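You operate a simulated robot arm through the tools that you are given. There is no shell and no other tool.

The job below is to be done with a simulated robot arm. You get a single attempt, and the scene is never put back.

## Task
Level the long thin tube with the blue wheel, lock the wheels and put the level on the white patch.

Only the result counts: the job must be done as asked and must still hold three seconds after the hand-in. Knocking over, shifting, dropping, spilling or breaking anything else fails it.

## Robot
A 6-joint arm with a four-finger gripper, fixed in place. Base frame: the origin is on the floor under the middle of its stand, x ahead of it, y to its left, z up; the work surface is at about z = 0.9. Units: m, rad, N and s.
It reaches about 1.012 m from its shoulder. Its first joint turns from -2.897 to 2.897 rad. Payload 3.43 kg.
The tool frame sits at the grasp point between the pads (the TCP): z along the fingers, y along the line on which they close. The tips reach 0.03 m beyond it. The gripper opens to 0.12 m; its body begins 0.085 m behind the TCP.
Orientation is told as [roll, pitch, yaw] about the base's x, y, z axes, in that order, counted from this pose: with the fingers straight down and closing along the base's y, the tool's x points along the base's -x, its y along +y and its z along -z.

## Interface
- The arm moves only by the tool send_rows. Its argument "targets" is a list of rows, each an object (a shift or turn left out is 0, a gripper value left out holds the last) with "xyz": the shift along the tool's x, y, z in cm, a list of three; "dr": the turn, a rotation vector about the tool's x, y, z in rad, a list of three; "fingers": the gripper command, from -1 (fully open) to 1 (shut), values between in proportion. In form: [{"xyz": [dx, dy, dz], "dr": [wx, wy, wz], "fingers": fingers}, ...]. A call has 1 to 20 rows; each row shifts and turns the commanded pose from where the row before left it, along the tool's axes as they then stand. Each row takes 0.2 s and may step no farther than 0.05 m and 0.15 rad from the row before; otherwise, or with a gripper value out of range, the whole call is refused. Where a pose cannot be reached the arm comes as near as it can. A force on the tool above 80 N (or 10 N above the force at the start of the call, whichever is more), or a blocked arm, ends the call early, and 0.2 s more pass. The fingers move at their own pace (about 0.1362 m/s each) and stop on an object; they squeeze with about 32 N. The grip force told is the motor's: it shows also when the fingers shut on nothing. Time passes only in rows, and 0.2 s behind the last, so rows that do not move let the fingers close. The reply holds the time, the measured pose of the TCP, the force on the tool along the base axes, the opening and the grip force, in the units named above and with some noise, with the torque about the TCP (base axes, N m) and any sound that the robot's microphone picked up.
- Cameras (640 x 400 px; columns grow to the right, rows downward): "scene" is fixed at [0.4015, -0.5004, 1.5323]; the picture's right is [0.97, -0.25, 0.00], its down [-0.09, -0.35, -0.93] and it looks along [0.24, 0.90, -0.36] (base axes); focal length 365 px, centre (320, 200). "wrist" rides on the gripper at [0.071, -0.017, -0.121] in the tool frame; the picture's right is [0.23, 0.97, 0.00], its down [-0.81, 0.19, -0.55] and it looks along [-0.54, 0.13, 0.83] (tool axes); focal length 275 px, centre (320, 200). There is no depth. A picture from a camera that has moved, and an enlarged one, comes with that camera's place and axes in the base frame and with its lens.
- grab_frame(camera): a new picture of that camera. The clock stands still meanwhile.
- inspect(camera, box): a new picture of the part [left, top, right, bottom] of that camera's present view, enlarged. The clock stands still meanwhile.
- finish_job(): hands the job in; it is judged then, once.

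Places have to be worked out from the pictures, the camera data and where the tool is seen. Open the gripper and draw the arm clear of the work before you hand the job in, unless the task says otherwise.

The tools are called after "Request:" as a command line: name --argument value ..., lists and objects as JSON in quotes. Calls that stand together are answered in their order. send_rows: Moves the arm, as the interface text tells. Its arguments: {"type":"object","properties":{"targets":{"type":"array","items":{"type":"object","properties":{"xyz":{"type":"array","items":{"type":"number"}},"dr":{"type":"array","items":{"type":"number"}},"fingers":{"type":"number"}}}}},"required":["targets"]} The other tools are called the same way: grab_frame (camera) takes a picture; inspect (camera, box) takes an enlarged picture of a part of a camera's view; finish_job () hands the job in.

At the start:

```text
time_s: 0.0
position: [0.4139, 0.354, 1.3115]
tcp_rot: [0.004, -0.002, 0.001]
wrist_force: [-0.7, -0.2, 0.4]
torque: [-0.04, -0.01, 0.02]
width: 0.1197
grasp_force: 0.1
```

scene: 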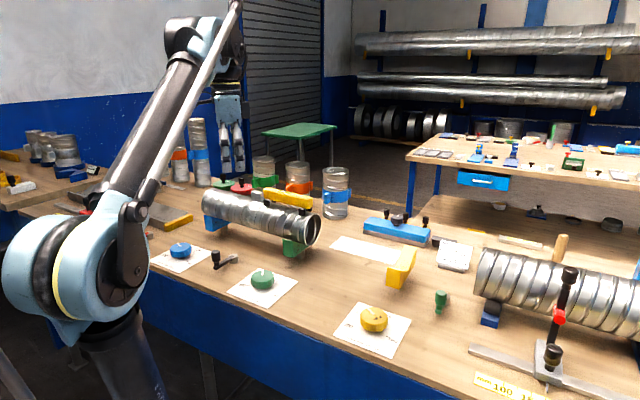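
wrist: 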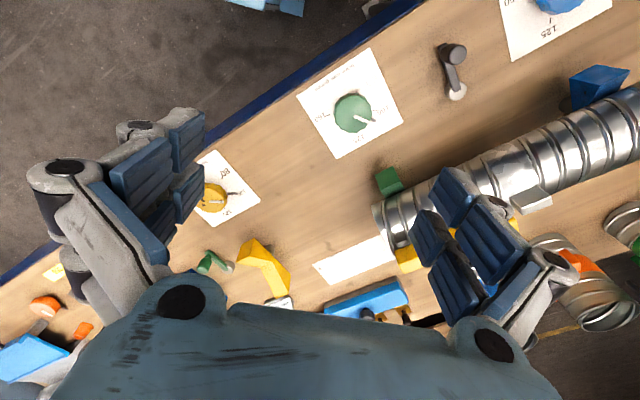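

I begin by looking closely at the bench: the tube on cradles, the three wheels (blue, green, yellow), a lever, and a white patch are visible. I enlarge these areas before moving.

Request:
inspect --camera "scene" --box '[140, 140, 340, 265]'

Request:
inspect --camera "scene" --box '[140, 220, 300, 320]'

Request:
inspect --camera "scene" --box '[320, 190, 480, 290]'

Request:
inspect --camera "scene" --box '[440, 220, 640, 400]'

Request:
inspect --camera "scene" --box '[310, 270, 470, 370]'

Request:
inspect --camera "wrist" --box '[280, 0, 640, 225]'

```text
3.20 times, centred on (240, 202) of scene
camera zoom: at [0.4015, -0.5004, 1.5323], right [0.97, -0.25, 0.0], down [-0.09, -0.35, -0.93], along [0.24, 0.9, -0.36], focal length 1167 px, centre (576, 192)
```

zoom: 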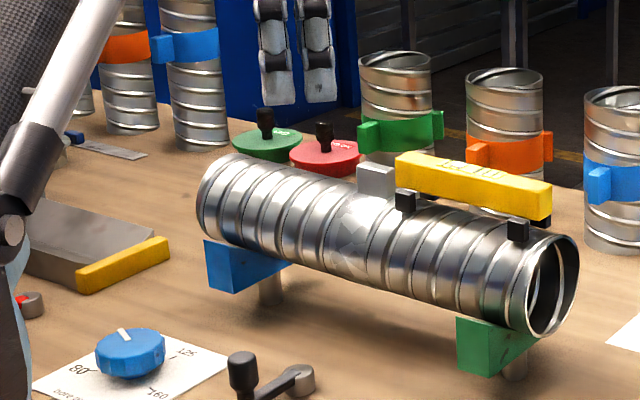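

```text
4.00 times, centred on (220, 270) of scene
camera zoom: at [0.4015, -0.5004, 1.5323], right [0.97, -0.25, 0.0], down [-0.09, -0.35, -0.93], along [0.24, 0.9, -0.36], focal length 1459 px, centre (720, -80)
```

zoom: 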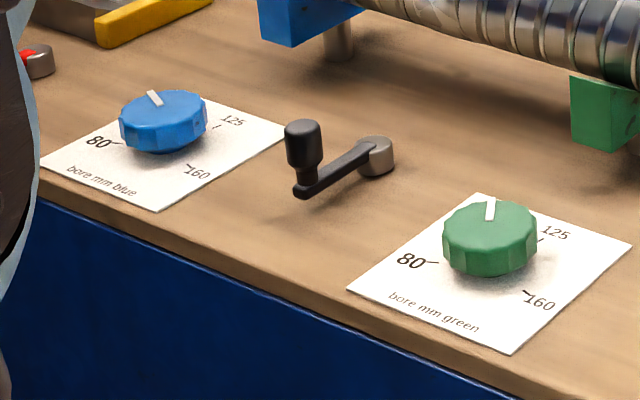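

```text
4.00 times, centred on (400, 240) of scene
camera zoom: at [0.4015, -0.5004, 1.5323], right [0.97, -0.25, 0.0], down [-0.09, -0.35, -0.93], along [0.24, 0.9, -0.36], focal length 1459 px, centre (0, 40)
```

zoom: 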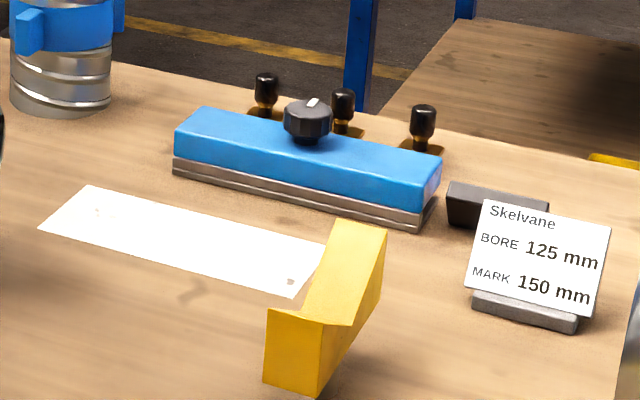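

```text
2.22 times, centred on (540, 310) of scene
camera zoom: at [0.4015, -0.5004, 1.5323], right [0.97, -0.25, 0.0], down [-0.09, -0.35, -0.93], along [0.24, 0.9, -0.36], focal length 810 px, centre (-169, -44)
```

zoom: 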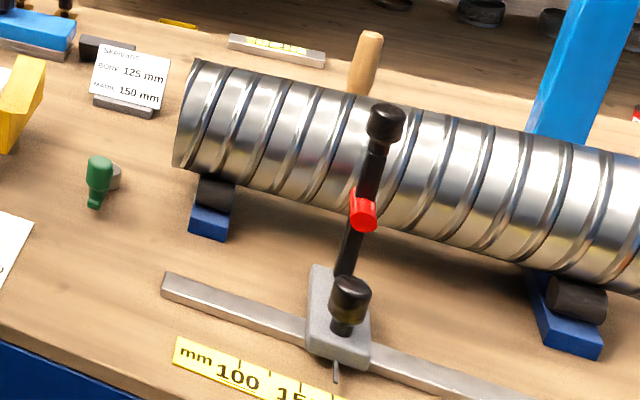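

```text
4.00 times, centred on (390, 320) of scene
camera zoom: at [0.4015, -0.5004, 1.5323], right [0.97, -0.25, 0.0], down [-0.09, -0.35, -0.93], along [0.24, 0.9, -0.36], focal length 1459 px, centre (40, -280)
```

zoom: 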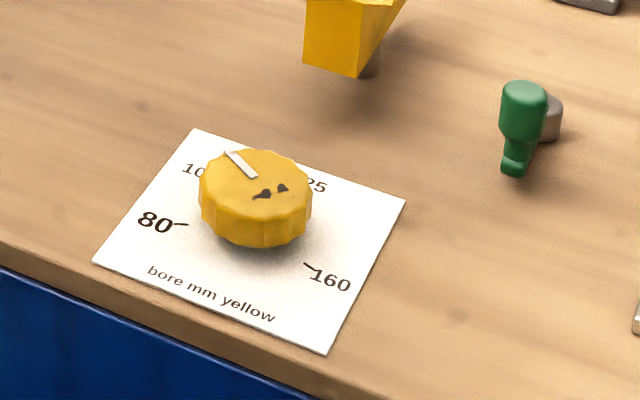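

```text
1.78 times, centred on (460, 112) of wrist
camera zoom: at [0.3407, 0.3361, 1.4289], right [-0.23, 0.97, 0.0], down [0.81, 0.19, 0.55], along [0.54, 0.13, -0.83], focal length 489 px, centre (71, 356)
```

zoom: 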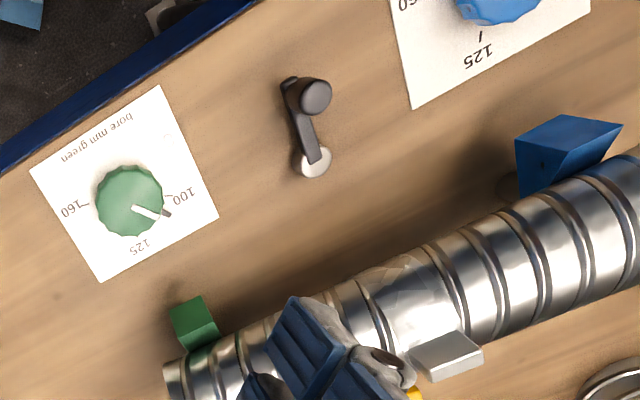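

The black crank sits between the blue and green wheels; the level (yellow bar) lies on the tube, and the white patch is near (0.855, 0.56). I move the gripper along +y at height to look down on the level and the blue wheel with the wrist camera.

Request:
send_rows --targets '[{"xyz": [0, 4, 0]}, {"xyz": [0, 4, 0]}, {"xyz": [0, 4, 0]}, {"xyz": [0, 4, 0]}, {"xyz": [0, 4, 0]}, {"xyz": [0, 3, 0]}, {"xyz": [0, 0, 0]}]'

Request:
grab_frame --camera "wrist"

Request:
grab_frame --camera "scene"

```text
time_s: 1.6
position: [0.3954, 0.5829, 1.3172]
tcp_rot: [0.003, -0.014, 0.001]
wrist_force: [-0.4, -0.5, 0.6]
torque: [0.02, 0.0, 0.01]
width: 0.12
grasp_force: 0.2
```

```text
taken
camera wrist: at [0.323, 0.5671, 1.4341], right [-0.23, 0.97, 0.0], down [0.8, 0.19, 0.56], along [0.55, 0.13, -0.83], focal length 275 px, centre (320, 200)
```

wrist: 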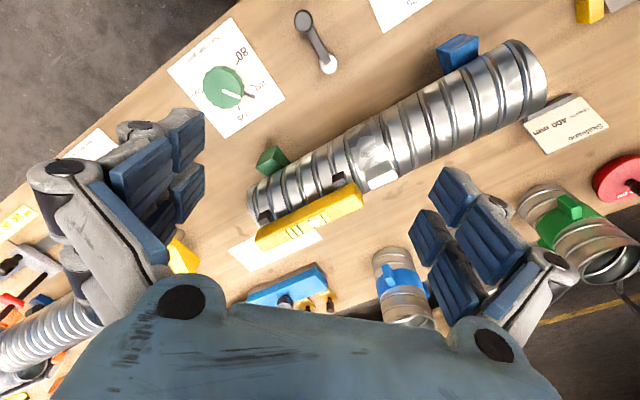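

```text
taken
```

scene: 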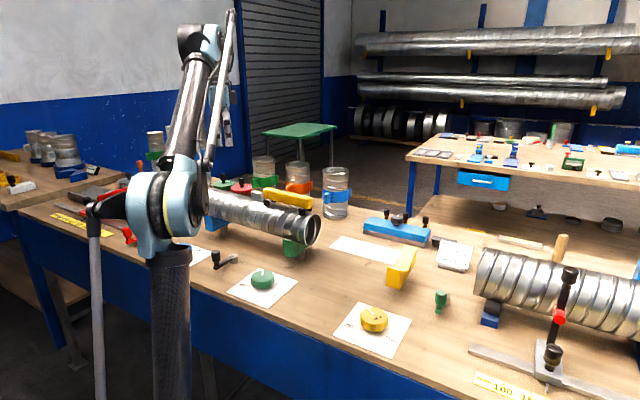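

The level now shows clearly: a yellow bar along the tube with its feet on the tube top, green support at the near/right end, blue at the left end. I enlarge the level, the card and the wheels to read them.

Request:
inspect --camera "wrist" --box '[230, 140, 410, 260]'

Request:
inspect --camera "wrist" --box '[500, 80, 640, 170]'

Request:
inspect --camera "wrist" --box '[150, 0, 400, 150]'

Request:
inspect --camera "scene" --box '[190, 170, 350, 270]'

Request:
inspect --camera "scene" --box '[20, 150, 160, 260]'

```text
3.33 times, centred on (320, 200) of wrist
camera zoom: at [0.323, 0.5671, 1.4341], right [-0.23, 0.97, 0.0], down [0.8, 0.19, 0.56], along [0.55, 0.13, -0.83], focal length 918 px, centre (320, 200)
```

zoom: 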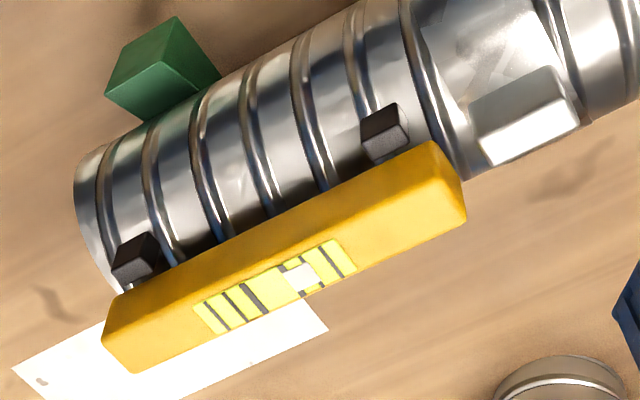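

```text
4.44 times, centred on (570, 125) of wrist
camera zoom: at [0.323, 0.5671, 1.4341], right [-0.23, 0.97, 0.0], down [0.8, 0.19, 0.56], along [0.55, 0.13, -0.83], focal length 1224 px, centre (-791, 533)
```

zoom: 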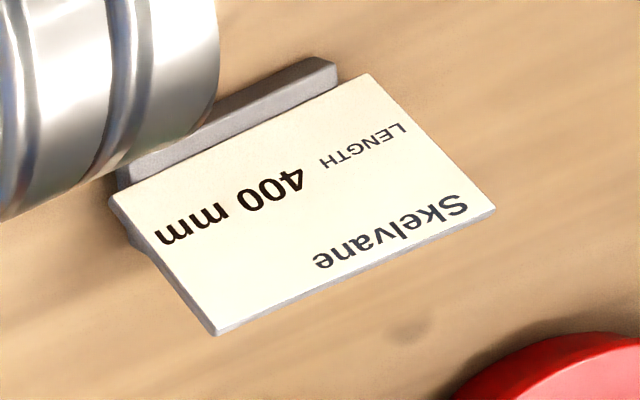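

```text
2.56 times, centred on (275, 75) of wrist
camera zoom: at [0.323, 0.5671, 1.4341], right [-0.23, 0.97, 0.0], down [0.8, 0.19, 0.56], along [0.55, 0.13, -0.83], focal length 705 px, centre (435, 520)
```

zoom: 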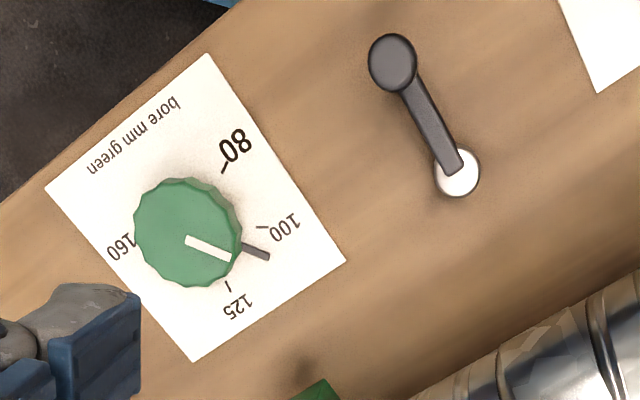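

```text
4.00 times, centred on (270, 220) of scene
camera zoom: at [0.4015, -0.5004, 1.5323], right [0.97, -0.25, 0.0], down [-0.09, -0.35, -0.93], along [0.24, 0.9, -0.36], focal length 1459 px, centre (520, 120)
```

zoom: 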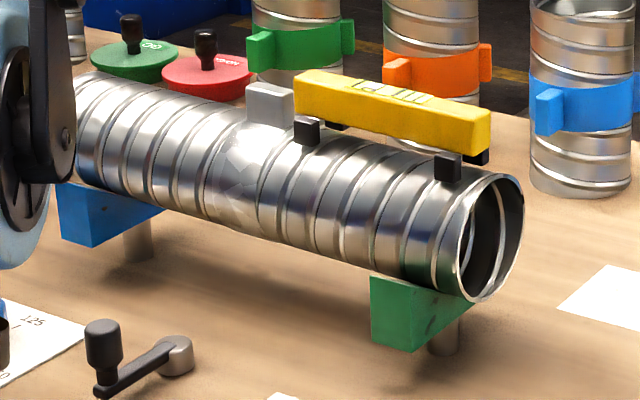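

```text
3.64 times, centred on (90, 205) of scene
camera zoom: at [0.4015, -0.5004, 1.5323], right [0.97, -0.25, 0.0], down [-0.09, -0.35, -0.93], along [0.24, 0.9, -0.36], focal length 1326 px, centre (1156, 182)
```

zoom: 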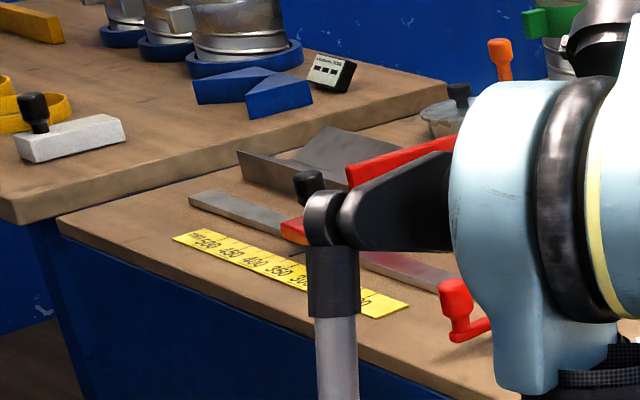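

The bubble seems to sit off-centre towards the blue end. I zoom more tightly on the vial from both cameras to read it, and on the three levers to see what each belongs to.

Request:
inspect --camera "scene" --box '[260, 184, 316, 212]'

Request:
inspect --camera "wrist" --box '[280, 205, 344, 245]'

Request:
inspect --camera "scene" --box '[420, 270, 470, 320]'

Request:
inspect --camera "wrist" --box '[0, 200, 200, 400]'

```text
11.43 times, centred on (288, 198) of scene
camera zoom: at [0.4015, -0.5004, 1.5323], right [0.97, -0.25, 0.0], down [-0.09, -0.35, -0.93], along [0.24, 0.9, -0.36], focal length 4168 px, centre (686, 223)
```

zoom: 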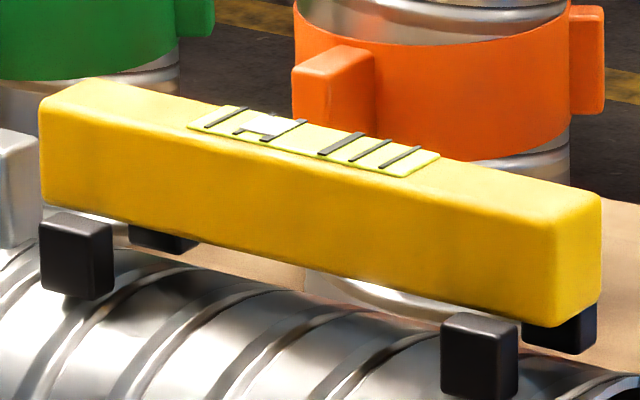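

```text
10.00 times, centred on (312, 225) of wrist
camera zoom: at [0.323, 0.5671, 1.4341], right [-0.23, 0.97, 0.0], down [0.8, 0.19, 0.56], along [0.55, 0.13, -0.83], focal length 2753 px, centre (400, -50)
```

zoom: 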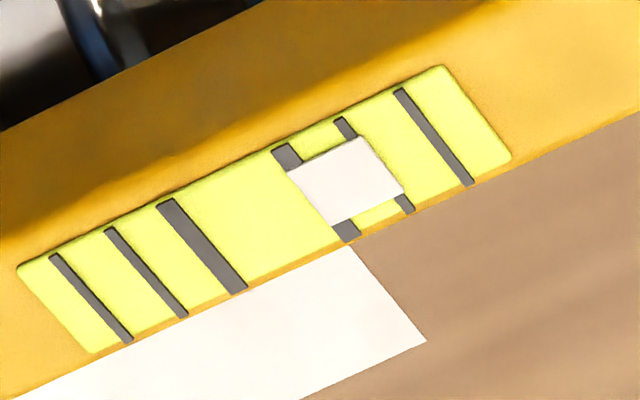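

```text
8.00 times, centred on (445, 295) of scene
camera zoom: at [0.4015, -0.5004, 1.5323], right [0.97, -0.25, 0.0], down [-0.09, -0.35, -0.93], along [0.24, 0.9, -0.36], focal length 2918 px, centre (-680, -560)
```

zoom: 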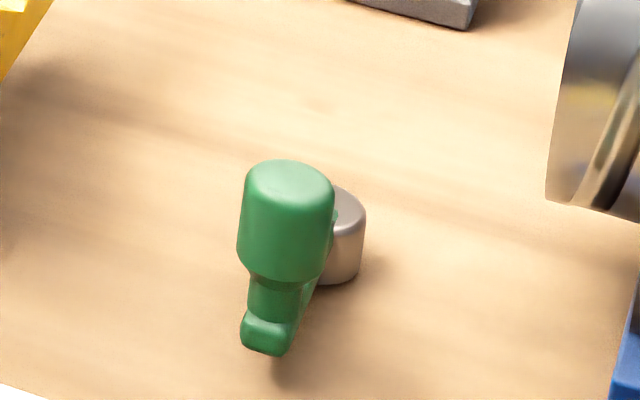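

```text
2.00 times, centred on (100, 300) of wrist
camera zoom: at [0.323, 0.5671, 1.4341], right [-0.23, 0.97, 0.0], down [0.8, 0.19, 0.56], along [0.55, 0.13, -0.83], focal length 551 px, centre (760, 0)
```

zoom: 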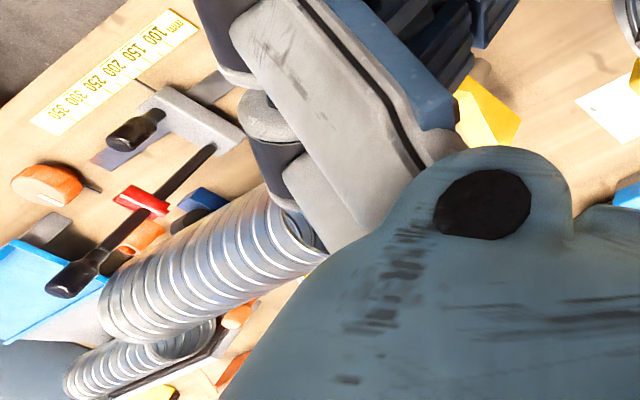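

The vial is readable from both cameras: the bubble is about one graduation off towards the blue end, so the blue end is high. Before touching anything I look for labels on the levers and get a better look at the left side with the red lever and the blue dial.

Request:
send_rows --targets '[{"xyz": [4, 0, 0]}, {"xyz": [4, 0, 0]}, {"xyz": [4, 0, 0]}, {"xyz": [4, 0, 0]}, {"xyz": [0, 0, 0]}]'

Request:
grab_frame --camera "wrist"

Request:
grab_frame --camera "scene"

```text
time_s: 2.8
position: [0.2374, 0.584, 1.3132]
tcp_rot: [0.005, -0.012, -0.002]
wrist_force: [0.0, -0.5, 0.1]
torque: [0.02, 0.03, 0.03]
width: 0.1201
grasp_force: 0.0
```

```text
taken
camera wrist: at [0.1638, 0.5666, 1.4315], right [-0.23, 0.97, 0.0], down [0.8, 0.19, 0.56], along [0.55, 0.13, -0.83], focal length 275 px, centre (320, 200)
```

wrist: 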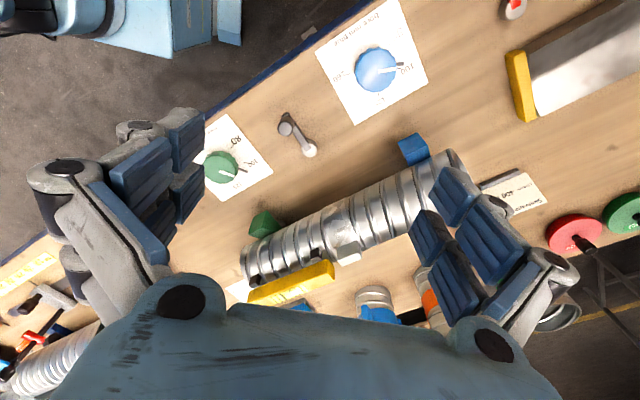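

```text
taken
```

scene: 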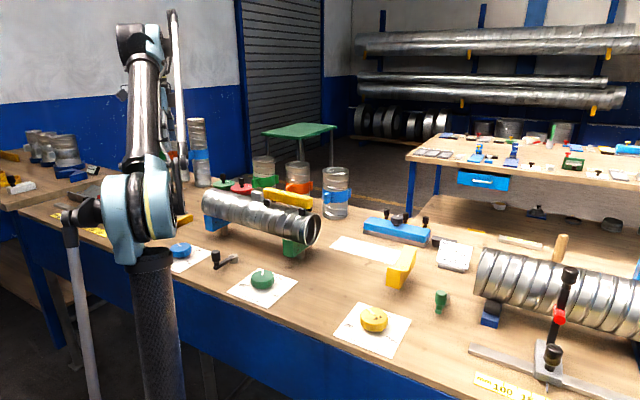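

I read both dials and the black lever up close from here.

Request:
inspect --camera "wrist" --box '[310, 0, 438, 80]'

Request:
inspect --camera "wrist" --box '[310, 30, 438, 130]'

Request:
inspect --camera "wrist" --box '[195, 105, 323, 205]'

Request:
inspect --camera "wrist" --box '[240, 230, 368, 310]'

Request:
inspect --camera "wrist" --box '[440, 0, 640, 130]'

Request:
inspect --camera "scene" --box '[200, 240, 250, 280]'

```text
5.00 times, centred on (374, 40) of wrist
camera zoom: at [0.1638, 0.5666, 1.4315], right [-0.23, 0.97, 0.0], down [0.8, 0.19, 0.56], along [0.55, 0.13, -0.83], focal length 1376 px, centre (50, 1000)
```

zoom: 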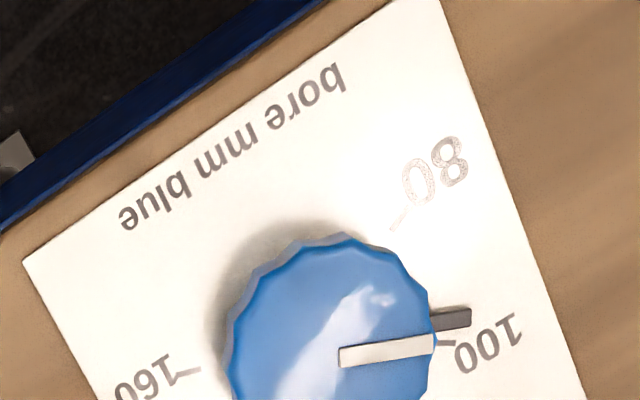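

```text
4.00 times, centred on (374, 80) of wrist
camera zoom: at [0.1638, 0.5666, 1.4315], right [-0.23, 0.97, 0.0], down [0.8, 0.19, 0.56], along [0.55, 0.13, -0.83], focal length 1101 px, centre (104, 680)
```

zoom: 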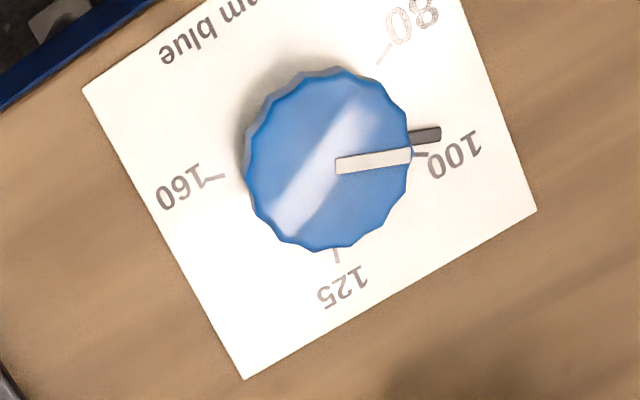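

```text
4.00 times, centred on (259, 155) of wrist
camera zoom: at [0.1638, 0.5666, 1.4315], right [-0.23, 0.97, 0.0], down [0.8, 0.19, 0.56], along [0.55, 0.13, -0.83], focal length 1101 px, centre (564, 380)
```

zoom: 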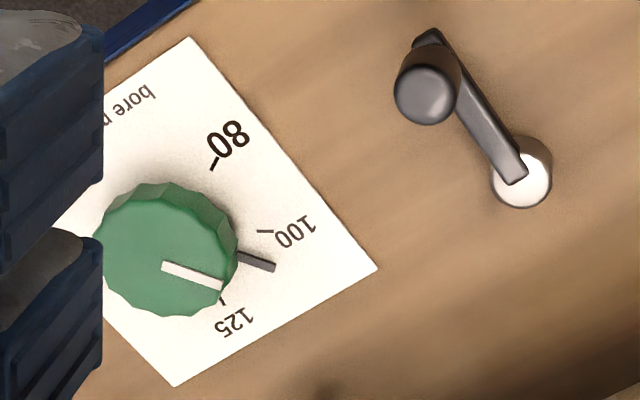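

```text
5.00 times, centred on (304, 270) of wrist
camera zoom: at [0.1638, 0.5666, 1.4315], right [-0.23, 0.97, 0.0], down [0.8, 0.19, 0.56], along [0.55, 0.13, -0.83], focal length 1376 px, centre (400, -150)
```

zoom: 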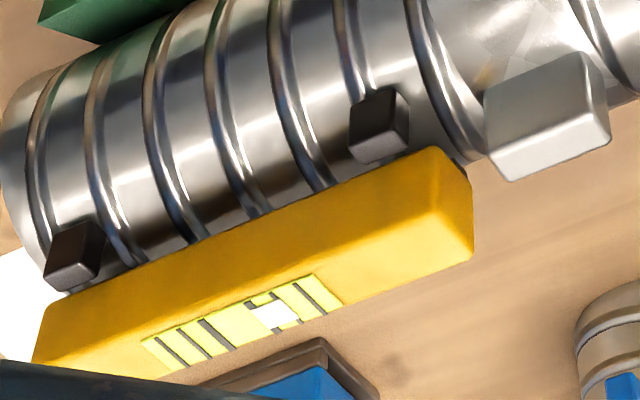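

```text
3.08 times, centred on (540, 65) of wrist
camera zoom: at [0.1638, 0.5666, 1.4315], right [-0.23, 0.97, 0.0], down [0.8, 0.19, 0.56], along [0.55, 0.13, -0.83], focal length 847 px, centre (-357, 615)
```

zoom: 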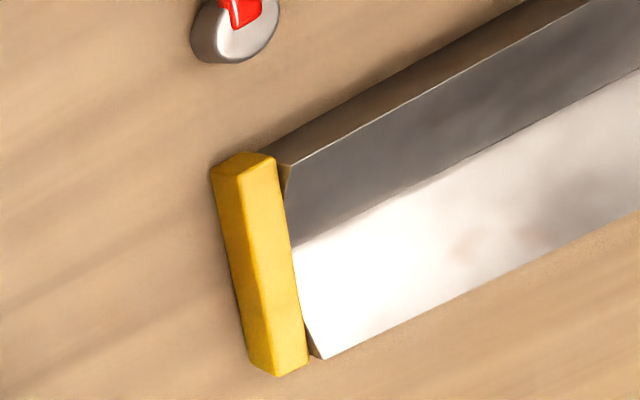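

```text
10.00 times, centred on (225, 260) of scene
camera zoom: at [0.4015, -0.5004, 1.5323], right [0.97, -0.25, 0.0], down [-0.09, -0.35, -0.93], along [0.24, 0.9, -0.36], focal length 3647 px, centre (1270, -400)
```

zoom: 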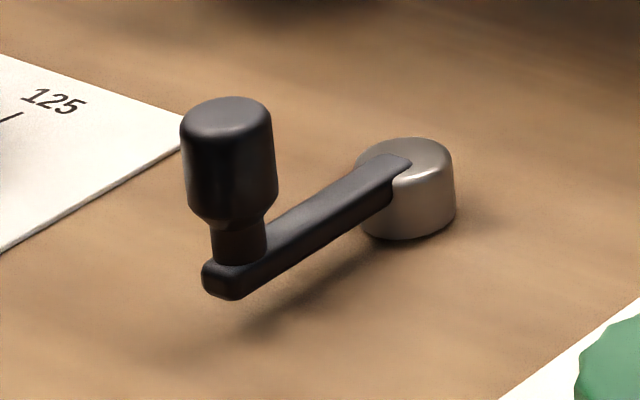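

The blue pointer reads about 97 and green about 107 (dial runs clockwise, ~2.8°/mm), with the blue wheel axis near (0.222, 0.676) and its top near z 0.935. Before deciding on the lock I check the red lever and what stands around it.

Request:
send_rows --targets '[{"xyz": [4, 2, 0]}, {"xyz": [4, 2, 0]}, {"xyz": [3, 2, 0]}, {"xyz": [0, 0, 0]}]'

Request:
grab_frame --camera "wrist"

Request:
inspect --camera "scene" --box '[20, 180, 260, 330]'

Request:
inspect --camera "scene" --box '[400, 100, 640, 250]'

```text
time_s: 3.8
position: [0.128, 0.6431, 1.3137]
tcp_rot: [0.005, -0.011, -0.001]
wrist_force: [0.7, -1.2, 0.1]
torque: [0.02, 0.03, -0.01]
width: 0.1203
grasp_force: 0.1
```

```text
taken
camera wrist: at [0.0536, 0.6256, 1.4307], right [-0.23, 0.97, 0.0], down [0.8, 0.19, 0.56], along [0.55, 0.13, -0.83], focal length 275 px, centre (320, 200)
```

wrist: 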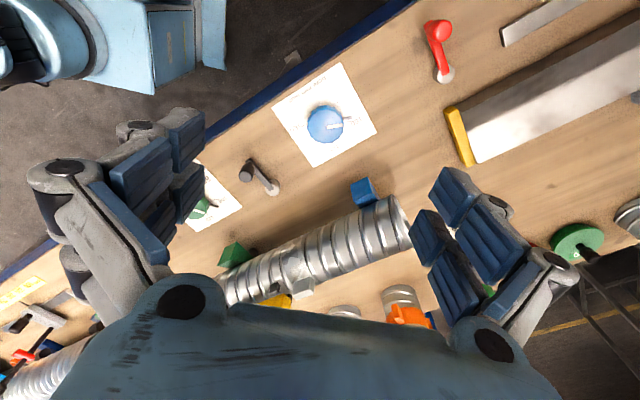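

```text
2.67 times, centred on (140, 255) of scene
camera zoom: at [0.4015, -0.5004, 1.5323], right [0.97, -0.25, 0.0], down [-0.09, -0.35, -0.93], along [0.24, 0.9, -0.36], focal length 973 px, centre (800, 53)
```

zoom: 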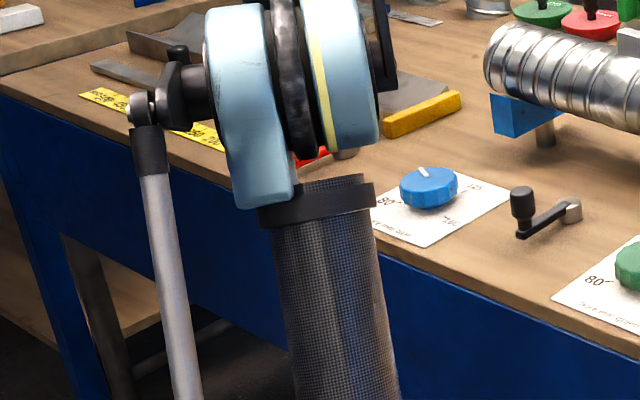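

```text
2.67 times, centred on (520, 175) of scene
camera zoom: at [0.4015, -0.5004, 1.5323], right [0.97, -0.25, 0.0], down [-0.09, -0.35, -0.93], along [0.24, 0.9, -0.36], focal length 973 px, centre (-213, 267)
```

zoom: 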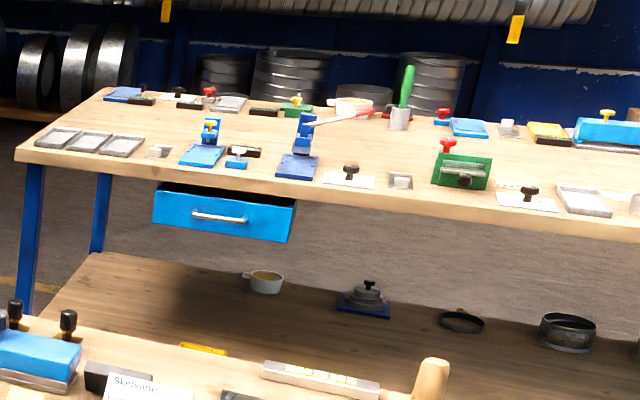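

Red lever belongs to the trough on the left and green to the far right station; the black one sits in the wheel row, so I take it as the wheel lock. I look closely at the blue wheel's side and pointer needle height before approaching, and turn the gripper 45° so it closes along the bench.

Request:
send_rows --targets '[{"dr": [0, 0, -0.131]}, {"dr": [0, 0, -0.131]}, {"dr": [0, 0, -0.131]}, {"dr": [0, 0, -0.131]}, {"dr": [0, 0, -0.131]}, {"dr": [0, 0, -0.131]}, {"xyz": [0, 0, 0]}]'

Request:
inspect --camera "scene" --box '[155, 235, 205, 270]'

Request:
grab_frame --camera "wrist"

```text
time_s: 5.4
position: [0.1275, 0.6432, 1.312]
tcp_rot: [-0.006, -0.012, 0.789]
wrist_force: [-0.2, 0.4, 0.5]
torque: [0.03, -0.03, -0.01]
width: 0.1201
grasp_force: 0.0
```

```text
11.43 times, centred on (180, 252) of scene
camera zoom: at [0.4015, -0.5004, 1.5323], right [0.97, -0.25, 0.0], down [-0.09, -0.35, -0.93], along [0.24, 0.9, -0.36], focal length 4168 px, centre (1920, -400)
```

zoom: 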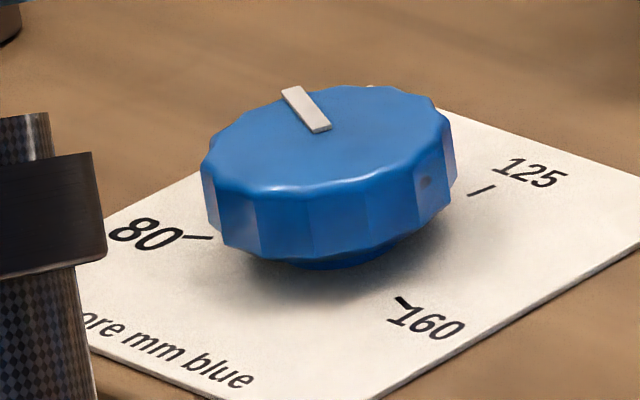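

```text
taken
camera wrist: at [0.0864, 0.58, 1.4305], right [-0.85, 0.52, -0.01], down [0.43, 0.71, 0.56], along [0.3, 0.47, -0.83], focal length 275 px, centre (320, 200)
```

wrist: 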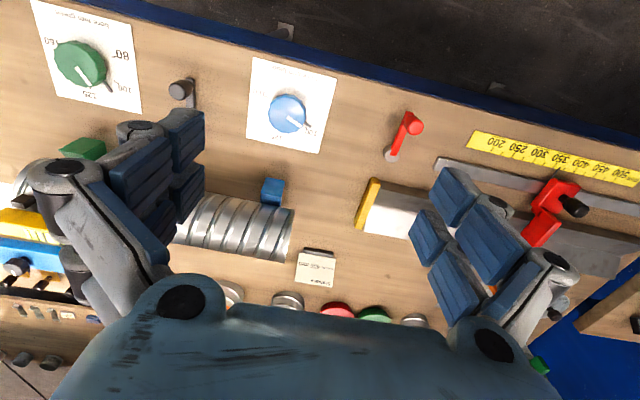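

The blue wheel is a 12-sided knob about 7 cm wide, roughly 2.3 cm thick, standing off the paper. I refine its centre from this new view.

Request:
inspect --camera "wrist" --box '[240, 60, 340, 160]'

```text
4.00 times, centred on (290, 110) of wrist
camera zoom: at [0.0864, 0.58, 1.4305], right [-0.85, 0.52, -0.01], down [0.43, 0.71, 0.56], along [0.3, 0.47, -0.83], focal length 1101 px, centre (440, 560)
```

zoom: 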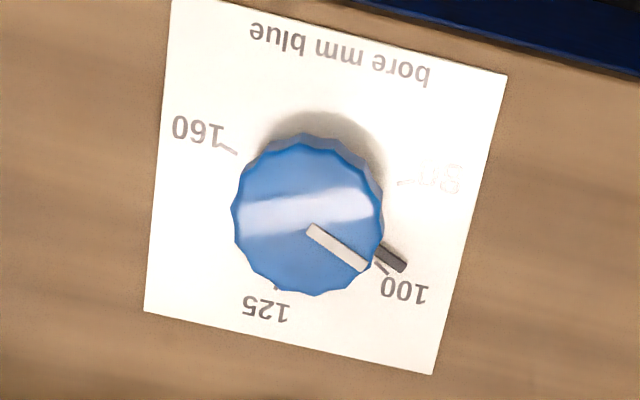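

Wheel centre comes out at about (0.221, 0.674). I move over it and descend to z≈1.05, then check alignment.

Request:
send_rows --targets '[{"xyz": [-3, -1.5, 0]}, {"xyz": [-3, -1.5, 0]}, {"xyz": [-2.8, -1.45, 0]}, {"xyz": [0, 0, 4]}, {"xyz": [0, 0, 4]}, {"xyz": [0, 0, 4]}, {"xyz": [0, 0, 4]}, {"xyz": [0, 0, 4]}, {"xyz": [0, 0, 4]}, {"xyz": [0, 0, 2]}, {"xyz": [0, 0, 0]}]'

Request:
grab_frame --camera "wrist"

Request:
grab_frame --camera "scene"

```text
time_s: 7.8
position: [0.2244, 0.6742, 1.0539]
tcp_rot: [-0.007, -0.012, 0.787]
wrist_force: [1.0, 0.5, 0.5]
torque: [-0.02, -0.03, 0.01]
width: 0.1198
grasp_force: 0.1
```

```text
taken
camera wrist: at [0.184, 0.6116, 1.1717], right [-0.85, 0.52, -0.01], down [0.43, 0.71, 0.56], along [0.3, 0.47, -0.83], focal length 275 px, centre (320, 200)
```

wrist: 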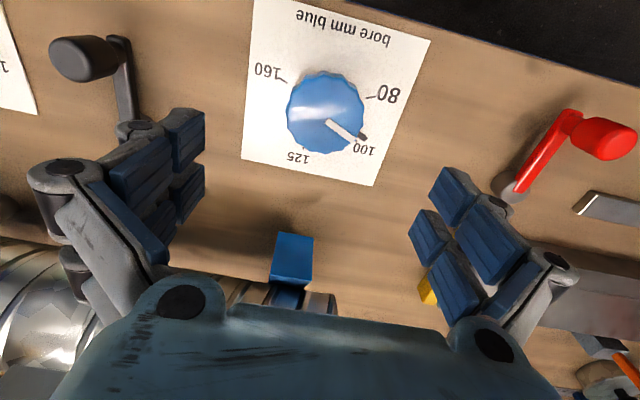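

```text
taken
```

scene: 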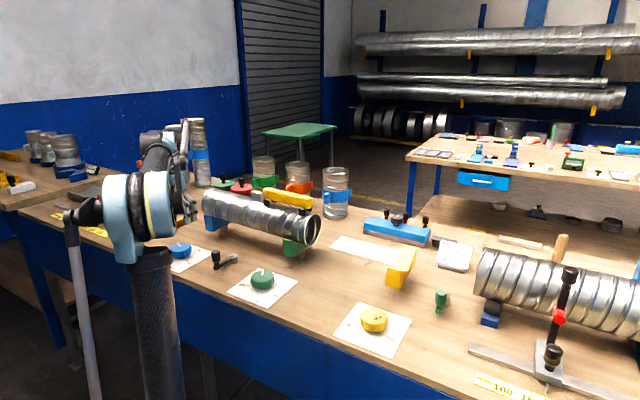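

The TCP is nearly over the wheel (about 4 mm off). I correct, pre-close to ~9 cm to keep clear of the levers, and descend so the tips are just above the pointer needle.

Request:
send_rows --targets '[{"xyz": [0.37, 0.2, 0], "fingers": -0.55}, {"xyz": [0, 0, 2.5]}, {"xyz": [0, 0, 2.5]}, {"xyz": [0, 0, 2.5]}, {"xyz": [0, 0, 1.5]}, {"xyz": [0, 0, 1.0]}, {"xyz": [0, 0, 0.6]}, {"xyz": [0, 0, 0]}]'

Request:
grab_frame --camera "wrist"

Request:
inspect --camera "scene" --box '[120, 180, 280, 280]'

```text
time_s: 9.6
position: [0.2216, 0.6719, 0.948]
tcp_rot: [-0.008, -0.01, 0.786]
wrist_force: [0.6, -0.5, 0.1]
torque: [-0.02, 0.02, -0.01]
width: 0.0931
grasp_force: 0.1
```

```text
taken
camera wrist: at [0.1808, 0.6106, 1.0653], right [-0.85, 0.52, -0.01], down [0.43, 0.71, 0.56], along [0.3, 0.47, -0.83], focal length 275 px, centre (320, 200)
```

wrist: 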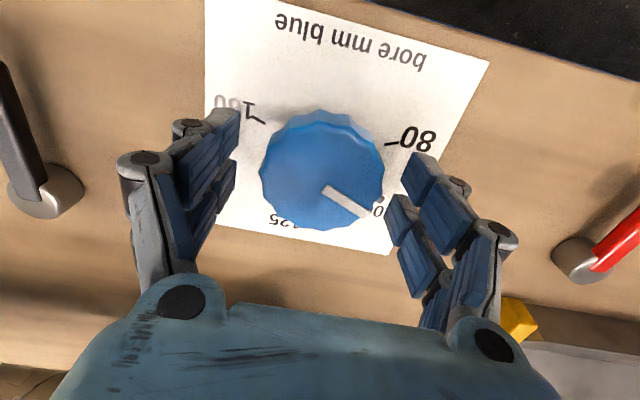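

```text
4.00 times, centred on (200, 230) of scene
camera zoom: at [0.4015, -0.5004, 1.5323], right [0.97, -0.25, 0.0], down [-0.09, -0.35, -0.93], along [0.24, 0.9, -0.36], focal length 1459 px, centre (800, 80)
```

zoom: 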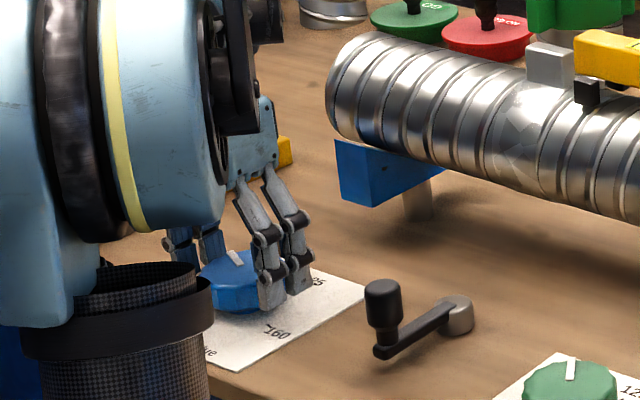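

The fingers straddle the knob and it is centred. I close on it and let the grip settle.

Request:
send_rows --targets '[{"fingers": 0.2}, {"fingers": 0.2}, {"fingers": 0.2}, {"fingers": 0.2}]'

Request:
grab_frame --camera "wrist"

Request:
inspect --camera "scene" --box '[272, 186, 304, 206]'

```text
time_s: 10.6
position: [0.2217, 0.6746, 0.9482]
tcp_rot: [-0.005, -0.011, 0.789]
wrist_force: [-13.7, 33.2, 26.2]
torque: [1.29, 0.8, 0.08]
width: 0.0665
grasp_force: 45.0
```

```text
taken
camera wrist: at [0.1798, 0.6116, 1.0657], right [-0.85, 0.52, -0.01], down [0.43, 0.71, 0.56], along [0.3, 0.47, -0.83], focal length 275 px, centre (320, 200)
```

wrist: 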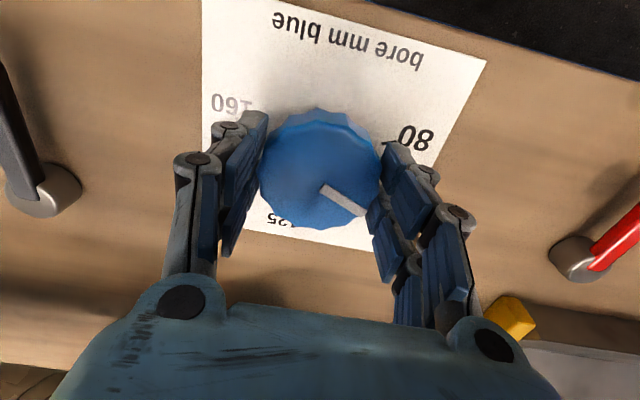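

```text
16.00 times, centred on (288, 196) of scene
camera zoom: at [0.4015, -0.5004, 1.5323], right [0.97, -0.25, 0.0], down [-0.09, -0.35, -0.93], along [0.24, 0.9, -0.36], focal length 5836 px, centre (832, 264)
```

zoom: 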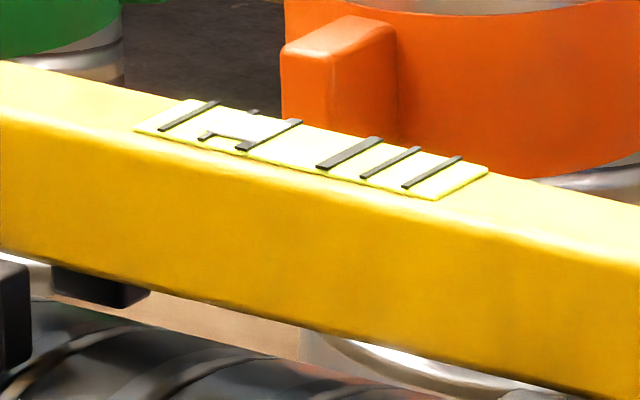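

The grip holds at 66.5 mm, but the tool reads a sideways 33 N along +tool-y and 26 N upward, so I am slightly off-centre and low. I ease the pose a couple of millimetres to relieve this before turning.

Request:
send_rows --targets '[{"xyz": [0, 0.15, -0.1]}, {"xyz": [0, 0, 0]}]'

```text
time_s: 11.2
position: [0.2199, 0.6747, 0.9474]
tcp_rot: [-0.009, -0.01, 0.788]
wrist_force: [-5.8, 13.1, -9.6]
torque: [0.99, 0.0, -0.2]
width: 0.0664
grasp_force: 45.1
```

Forces dropped well. I now turn the wheel clockwise (seen from above, towards larger bore) by about 14° and check the bubble.

Request:
send_rows --targets '[{"dr": [0, 0, 0.05]}, {"dr": [0, 0, 0.05]}, {"dr": [0, 0, 0.05]}, {"dr": [0, 0, 0.05]}, {"dr": [0, 0, 0.05]}, {"xyz": [0, 0, 0]}]'

Request:
inspect --camera "scene" --box '[272, 186, 304, 206]'

Request:
grab_frame --camera "wrist"

```text
time_s: 12.6
position: [0.2198, 0.6748, 0.9498]
tcp_rot: [-0.004, -0.013, 0.539]
wrist_force: [-7.9, -0.1, -6.9]
torque: [-0.1, 0.36, 1.14]
width: 0.0668
grasp_force: 44.8
```

```text
16.00 times, centred on (288, 196) of scene
camera zoom: at [0.4015, -0.5004, 1.5323], right [0.97, -0.25, 0.0], down [-0.09, -0.35, -0.93], along [0.24, 0.9, -0.36], focal length 5836 px, centre (832, 264)
```

zoom: 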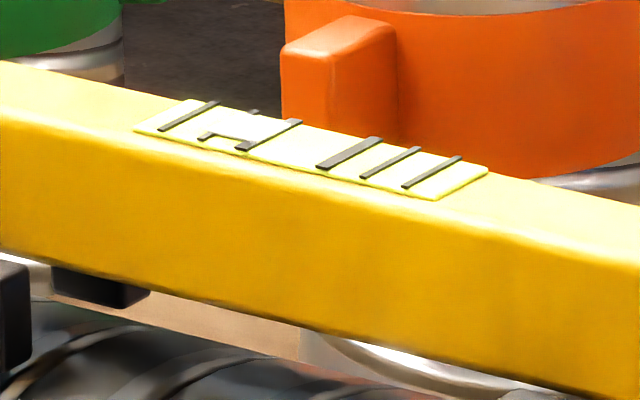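

```text
taken
camera wrist: at [0.1645, 0.6234, 1.067], right [-0.7, 0.72, -0.01], down [0.59, 0.58, 0.56], along [0.41, 0.39, -0.83], focal length 275 px, centre (320, 200)
```

wrist: 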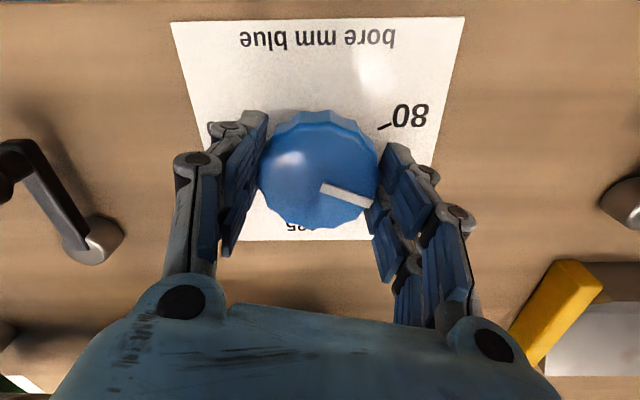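

The pointer kept its place (~112°) while the gripper turned 14°, so the pads slipped against about 1.1 N m: the wheel seems to be locked now (or very stiff). I turn back with the grip closed to test the other direction.

Request:
send_rows --targets '[{"dr": [0, 0, -0.05]}, {"dr": [0, 0, -0.05]}, {"dr": [0, 0, -0.05]}, {"dr": [0, 0, -0.05]}, {"dr": [0, 0, -0.05]}, {"xyz": [0, 0, 0]}]'

Request:
grab_frame --camera "wrist"

Request:
inspect --camera "scene" --box '[272, 186, 304, 206]'

```text
time_s: 14.0
position: [0.2205, 0.6741, 0.95]
tcp_rot: [-0.007, -0.012, 0.789]
wrist_force: [13.7, 13.6, -0.3]
torque: [0.74, -0.52, -0.73]
width: 0.0661
grasp_force: 45.1
```

```text
taken
camera wrist: at [0.1806, 0.6127, 1.0667], right [-0.85, 0.52, -0.01], down [0.43, 0.71, 0.56], along [0.3, 0.47, -0.83], focal length 275 px, centre (320, 200)
```

wrist: 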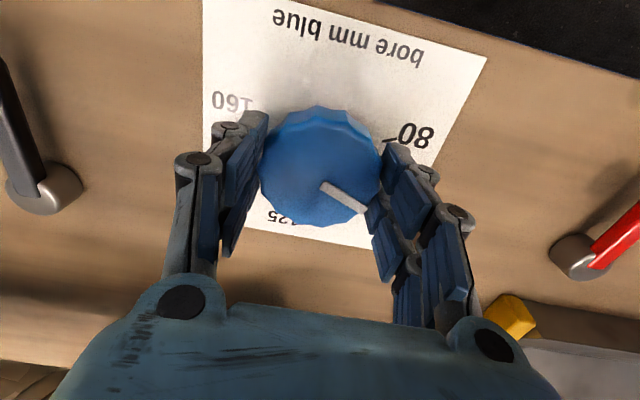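

```text
16.00 times, centred on (288, 196) of scene
camera zoom: at [0.4015, -0.5004, 1.5323], right [0.97, -0.25, 0.0], down [-0.09, -0.35, -0.93], along [0.24, 0.9, -0.36], focal length 5836 px, centre (832, 264)
```

zoom: 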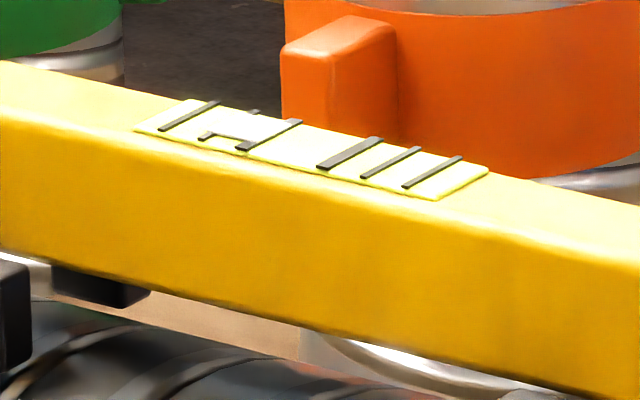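

Stuck both ways, so the wheels are locked at the start; the lever must be released first. I open, lift off the wheel straight up, and move to look at the black lever.

Request:
send_rows --targets '[{"fingers": -0.55}, {"fingers": -0.55}, {"fingers": -0.55}, {"xyz": [0, 0, -2]}, {"xyz": [0, 0, -3]}, {"xyz": [0, 0, -4]}, {"xyz": [0, 0, -4]}, {"xyz": [0, 0, -4]}, {"xyz": [0, 0, -3]}, {"xyz": [0, -4, 0]}, {"xyz": [0, -4, 0]}, {"xyz": [0, 0, 0]}]'

Request:
grab_frame --camera "wrist"

Request:
inspect --camera "scene" --box '[155, 235, 255, 285]'

```text
time_s: 16.6
position: [0.2757, 0.616, 1.1502]
tcp_rot: [-0.007, -0.013, 0.785]
wrist_force: [-0.1, 0.0, -0.5]
torque: [0.0, -0.01, -0.03]
width: 0.0928
grasp_force: 0.2
```

```text
taken
camera wrist: at [0.2335, 0.5548, 1.2679], right [-0.85, 0.52, -0.01], down [0.43, 0.71, 0.56], along [0.3, 0.47, -0.83], focal length 275 px, centre (320, 200)
```

wrist: 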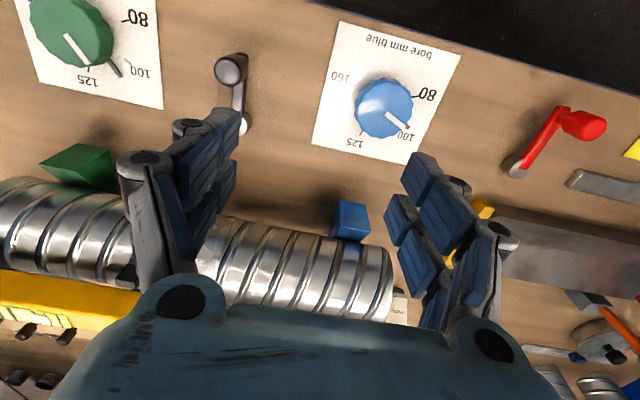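

```text
6.40 times, centred on (205, 260) of scene
camera zoom: at [0.4015, -0.5004, 1.5323], right [0.97, -0.25, 0.0], down [-0.09, -0.35, -0.93], along [0.24, 0.9, -0.36], focal length 2334 px, centre (1056, -184)
```

zoom: 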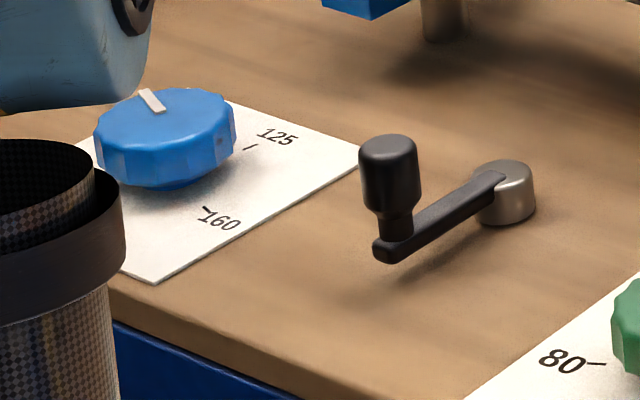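

The lever points to the bench front. I refine the handle and pivot positions from this view.

Request:
inspect --camera "wrist" --box '[190, 30, 290, 150]'

```text
3.33 times, centred on (240, 90) of wrist
camera zoom: at [0.2335, 0.5548, 1.2679], right [-0.85, 0.52, -0.01], down [0.43, 0.71, 0.56], along [0.3, 0.47, -0.83], focal length 918 px, centre (587, 567)
```

zoom: 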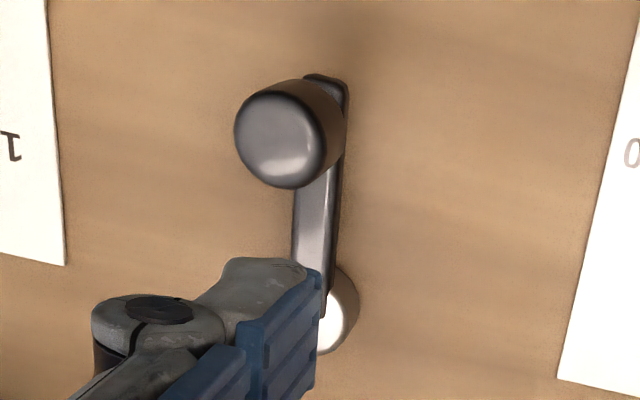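

Handle centre ≈ (0.337, 0.545), top z ≈ 0.974; pivot ≈ (0.388, 0.600). I move above the handle and descend with the fingers straddling it.

Request:
send_rows --targets '[{"xyz": [0.3, -4, 0]}, {"xyz": [0.4, -4, 0]}, {"xyz": [0, -1.35, 0]}, {"xyz": [0, 0, 3.5]}, {"xyz": [0, 0, 3.5]}, {"xyz": [0, 0, 3]}, {"xyz": [0, 0, 0]}]'

Request:
grab_frame --camera "wrist"

```text
time_s: 18.2
position: [0.3368, 0.5464, 1.0499]
tcp_rot: [-0.006, -0.013, 0.788]
wrist_force: [-0.5, 0.7, -0.1]
torque: [-0.04, 0.04, -0.01]
width: 0.0927
grasp_force: 0.1
```

```text
taken
camera wrist: at [0.2961, 0.4839, 1.1682], right [-0.85, 0.52, -0.01], down [0.43, 0.71, 0.56], along [0.3, 0.47, -0.83], focal length 275 px, centre (320, 200)
```

wrist: 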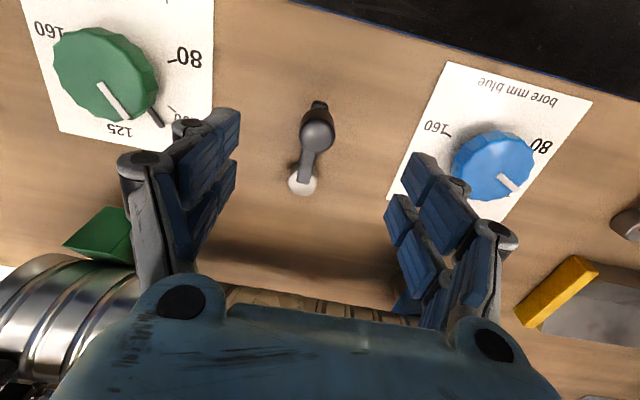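

Handle centre confirmed at (0.337, 0.544). I descend to z≈0.978 and close gently on the handle.

Request:
send_rows --targets '[{"xyz": [0.1, -0.05, 3]}, {"xyz": [0, 0, 2.5]}, {"xyz": [0, 0, 1.7]}, {"fingers": 0}, {"fingers": 0.3}, {"fingers": 0.5}, {"fingers": 0.6}, {"fingers": 0.6}]'

Request:
grab_frame --camera "wrist"

Request:
inspect --camera "scene" --box '[175, 215, 275, 285]'

```text
time_s: 20.0
position: [0.3383, 0.5451, 0.9785]
tcp_rot: [-0.007, -0.014, 0.786]
wrist_force: [5.0, -5.4, -3.2]
torque: [-0.13, -0.12, 0.0]
width: 0.0285
grasp_force: 4.4
```

```text
taken
camera wrist: at [0.2969, 0.4832, 1.0961], right [-0.85, 0.52, -0.01], down [0.43, 0.71, 0.56], along [0.3, 0.47, -0.83], focal length 275 px, centre (320, 200)
```

wrist: 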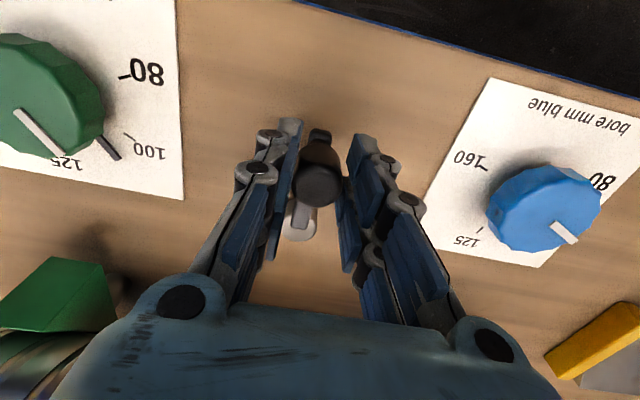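

```text
5.71 times, centred on (225, 250) of scene
camera zoom: at [0.4015, -0.5004, 1.5323], right [0.97, -0.25, 0.0], down [-0.09, -0.35, -0.93], along [0.24, 0.9, -0.36], focal length 2084 px, centre (863, -86)
```

zoom: 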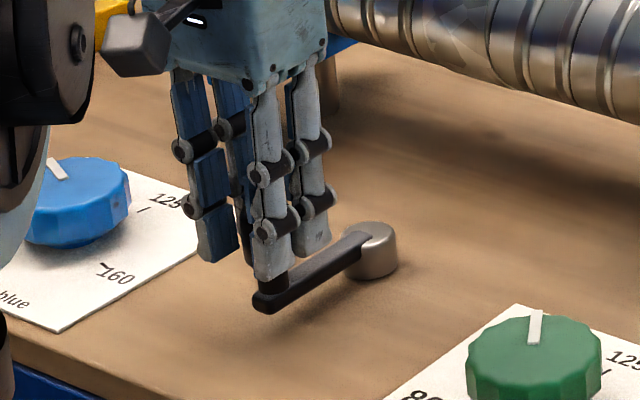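

The handle is held (28.5 mm). I test gently which way the lever swings, first about 1 cm towards the blue wheel, reading the force.

Request:
send_rows --targets '[{"xyz": [0, 0.5, 0]}, {"xyz": [0, 0.5, 0]}, {"xyz": [0, 0, 0]}]'

Request:
inspect --camera "scene" --box '[175, 215, 275, 285]'

```text
time_s: 20.8
position: [0.3315, 0.5511, 0.9776]
tcp_rot: [-0.007, -0.011, 0.785]
wrist_force: [21.8, -28.1, -2.7]
torque: [-0.85, -0.45, -0.29]
width: 0.0438
grasp_force: 18.2
```

```text
5.71 times, centred on (225, 250) of scene
camera zoom: at [0.4015, -0.5004, 1.5323], right [0.97, -0.25, 0.0], down [-0.09, -0.35, -0.93], along [0.24, 0.9, -0.36], focal length 2084 px, centre (863, -86)
```

zoom: 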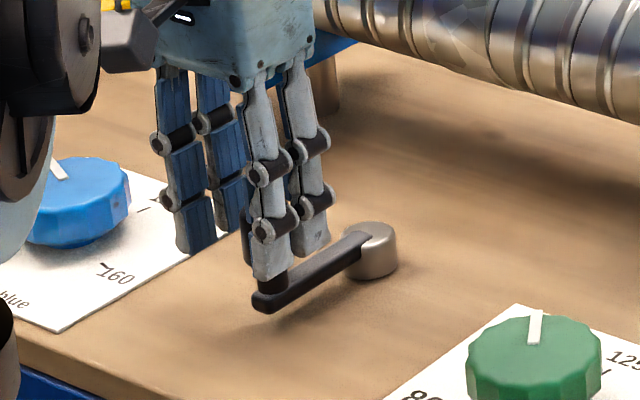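

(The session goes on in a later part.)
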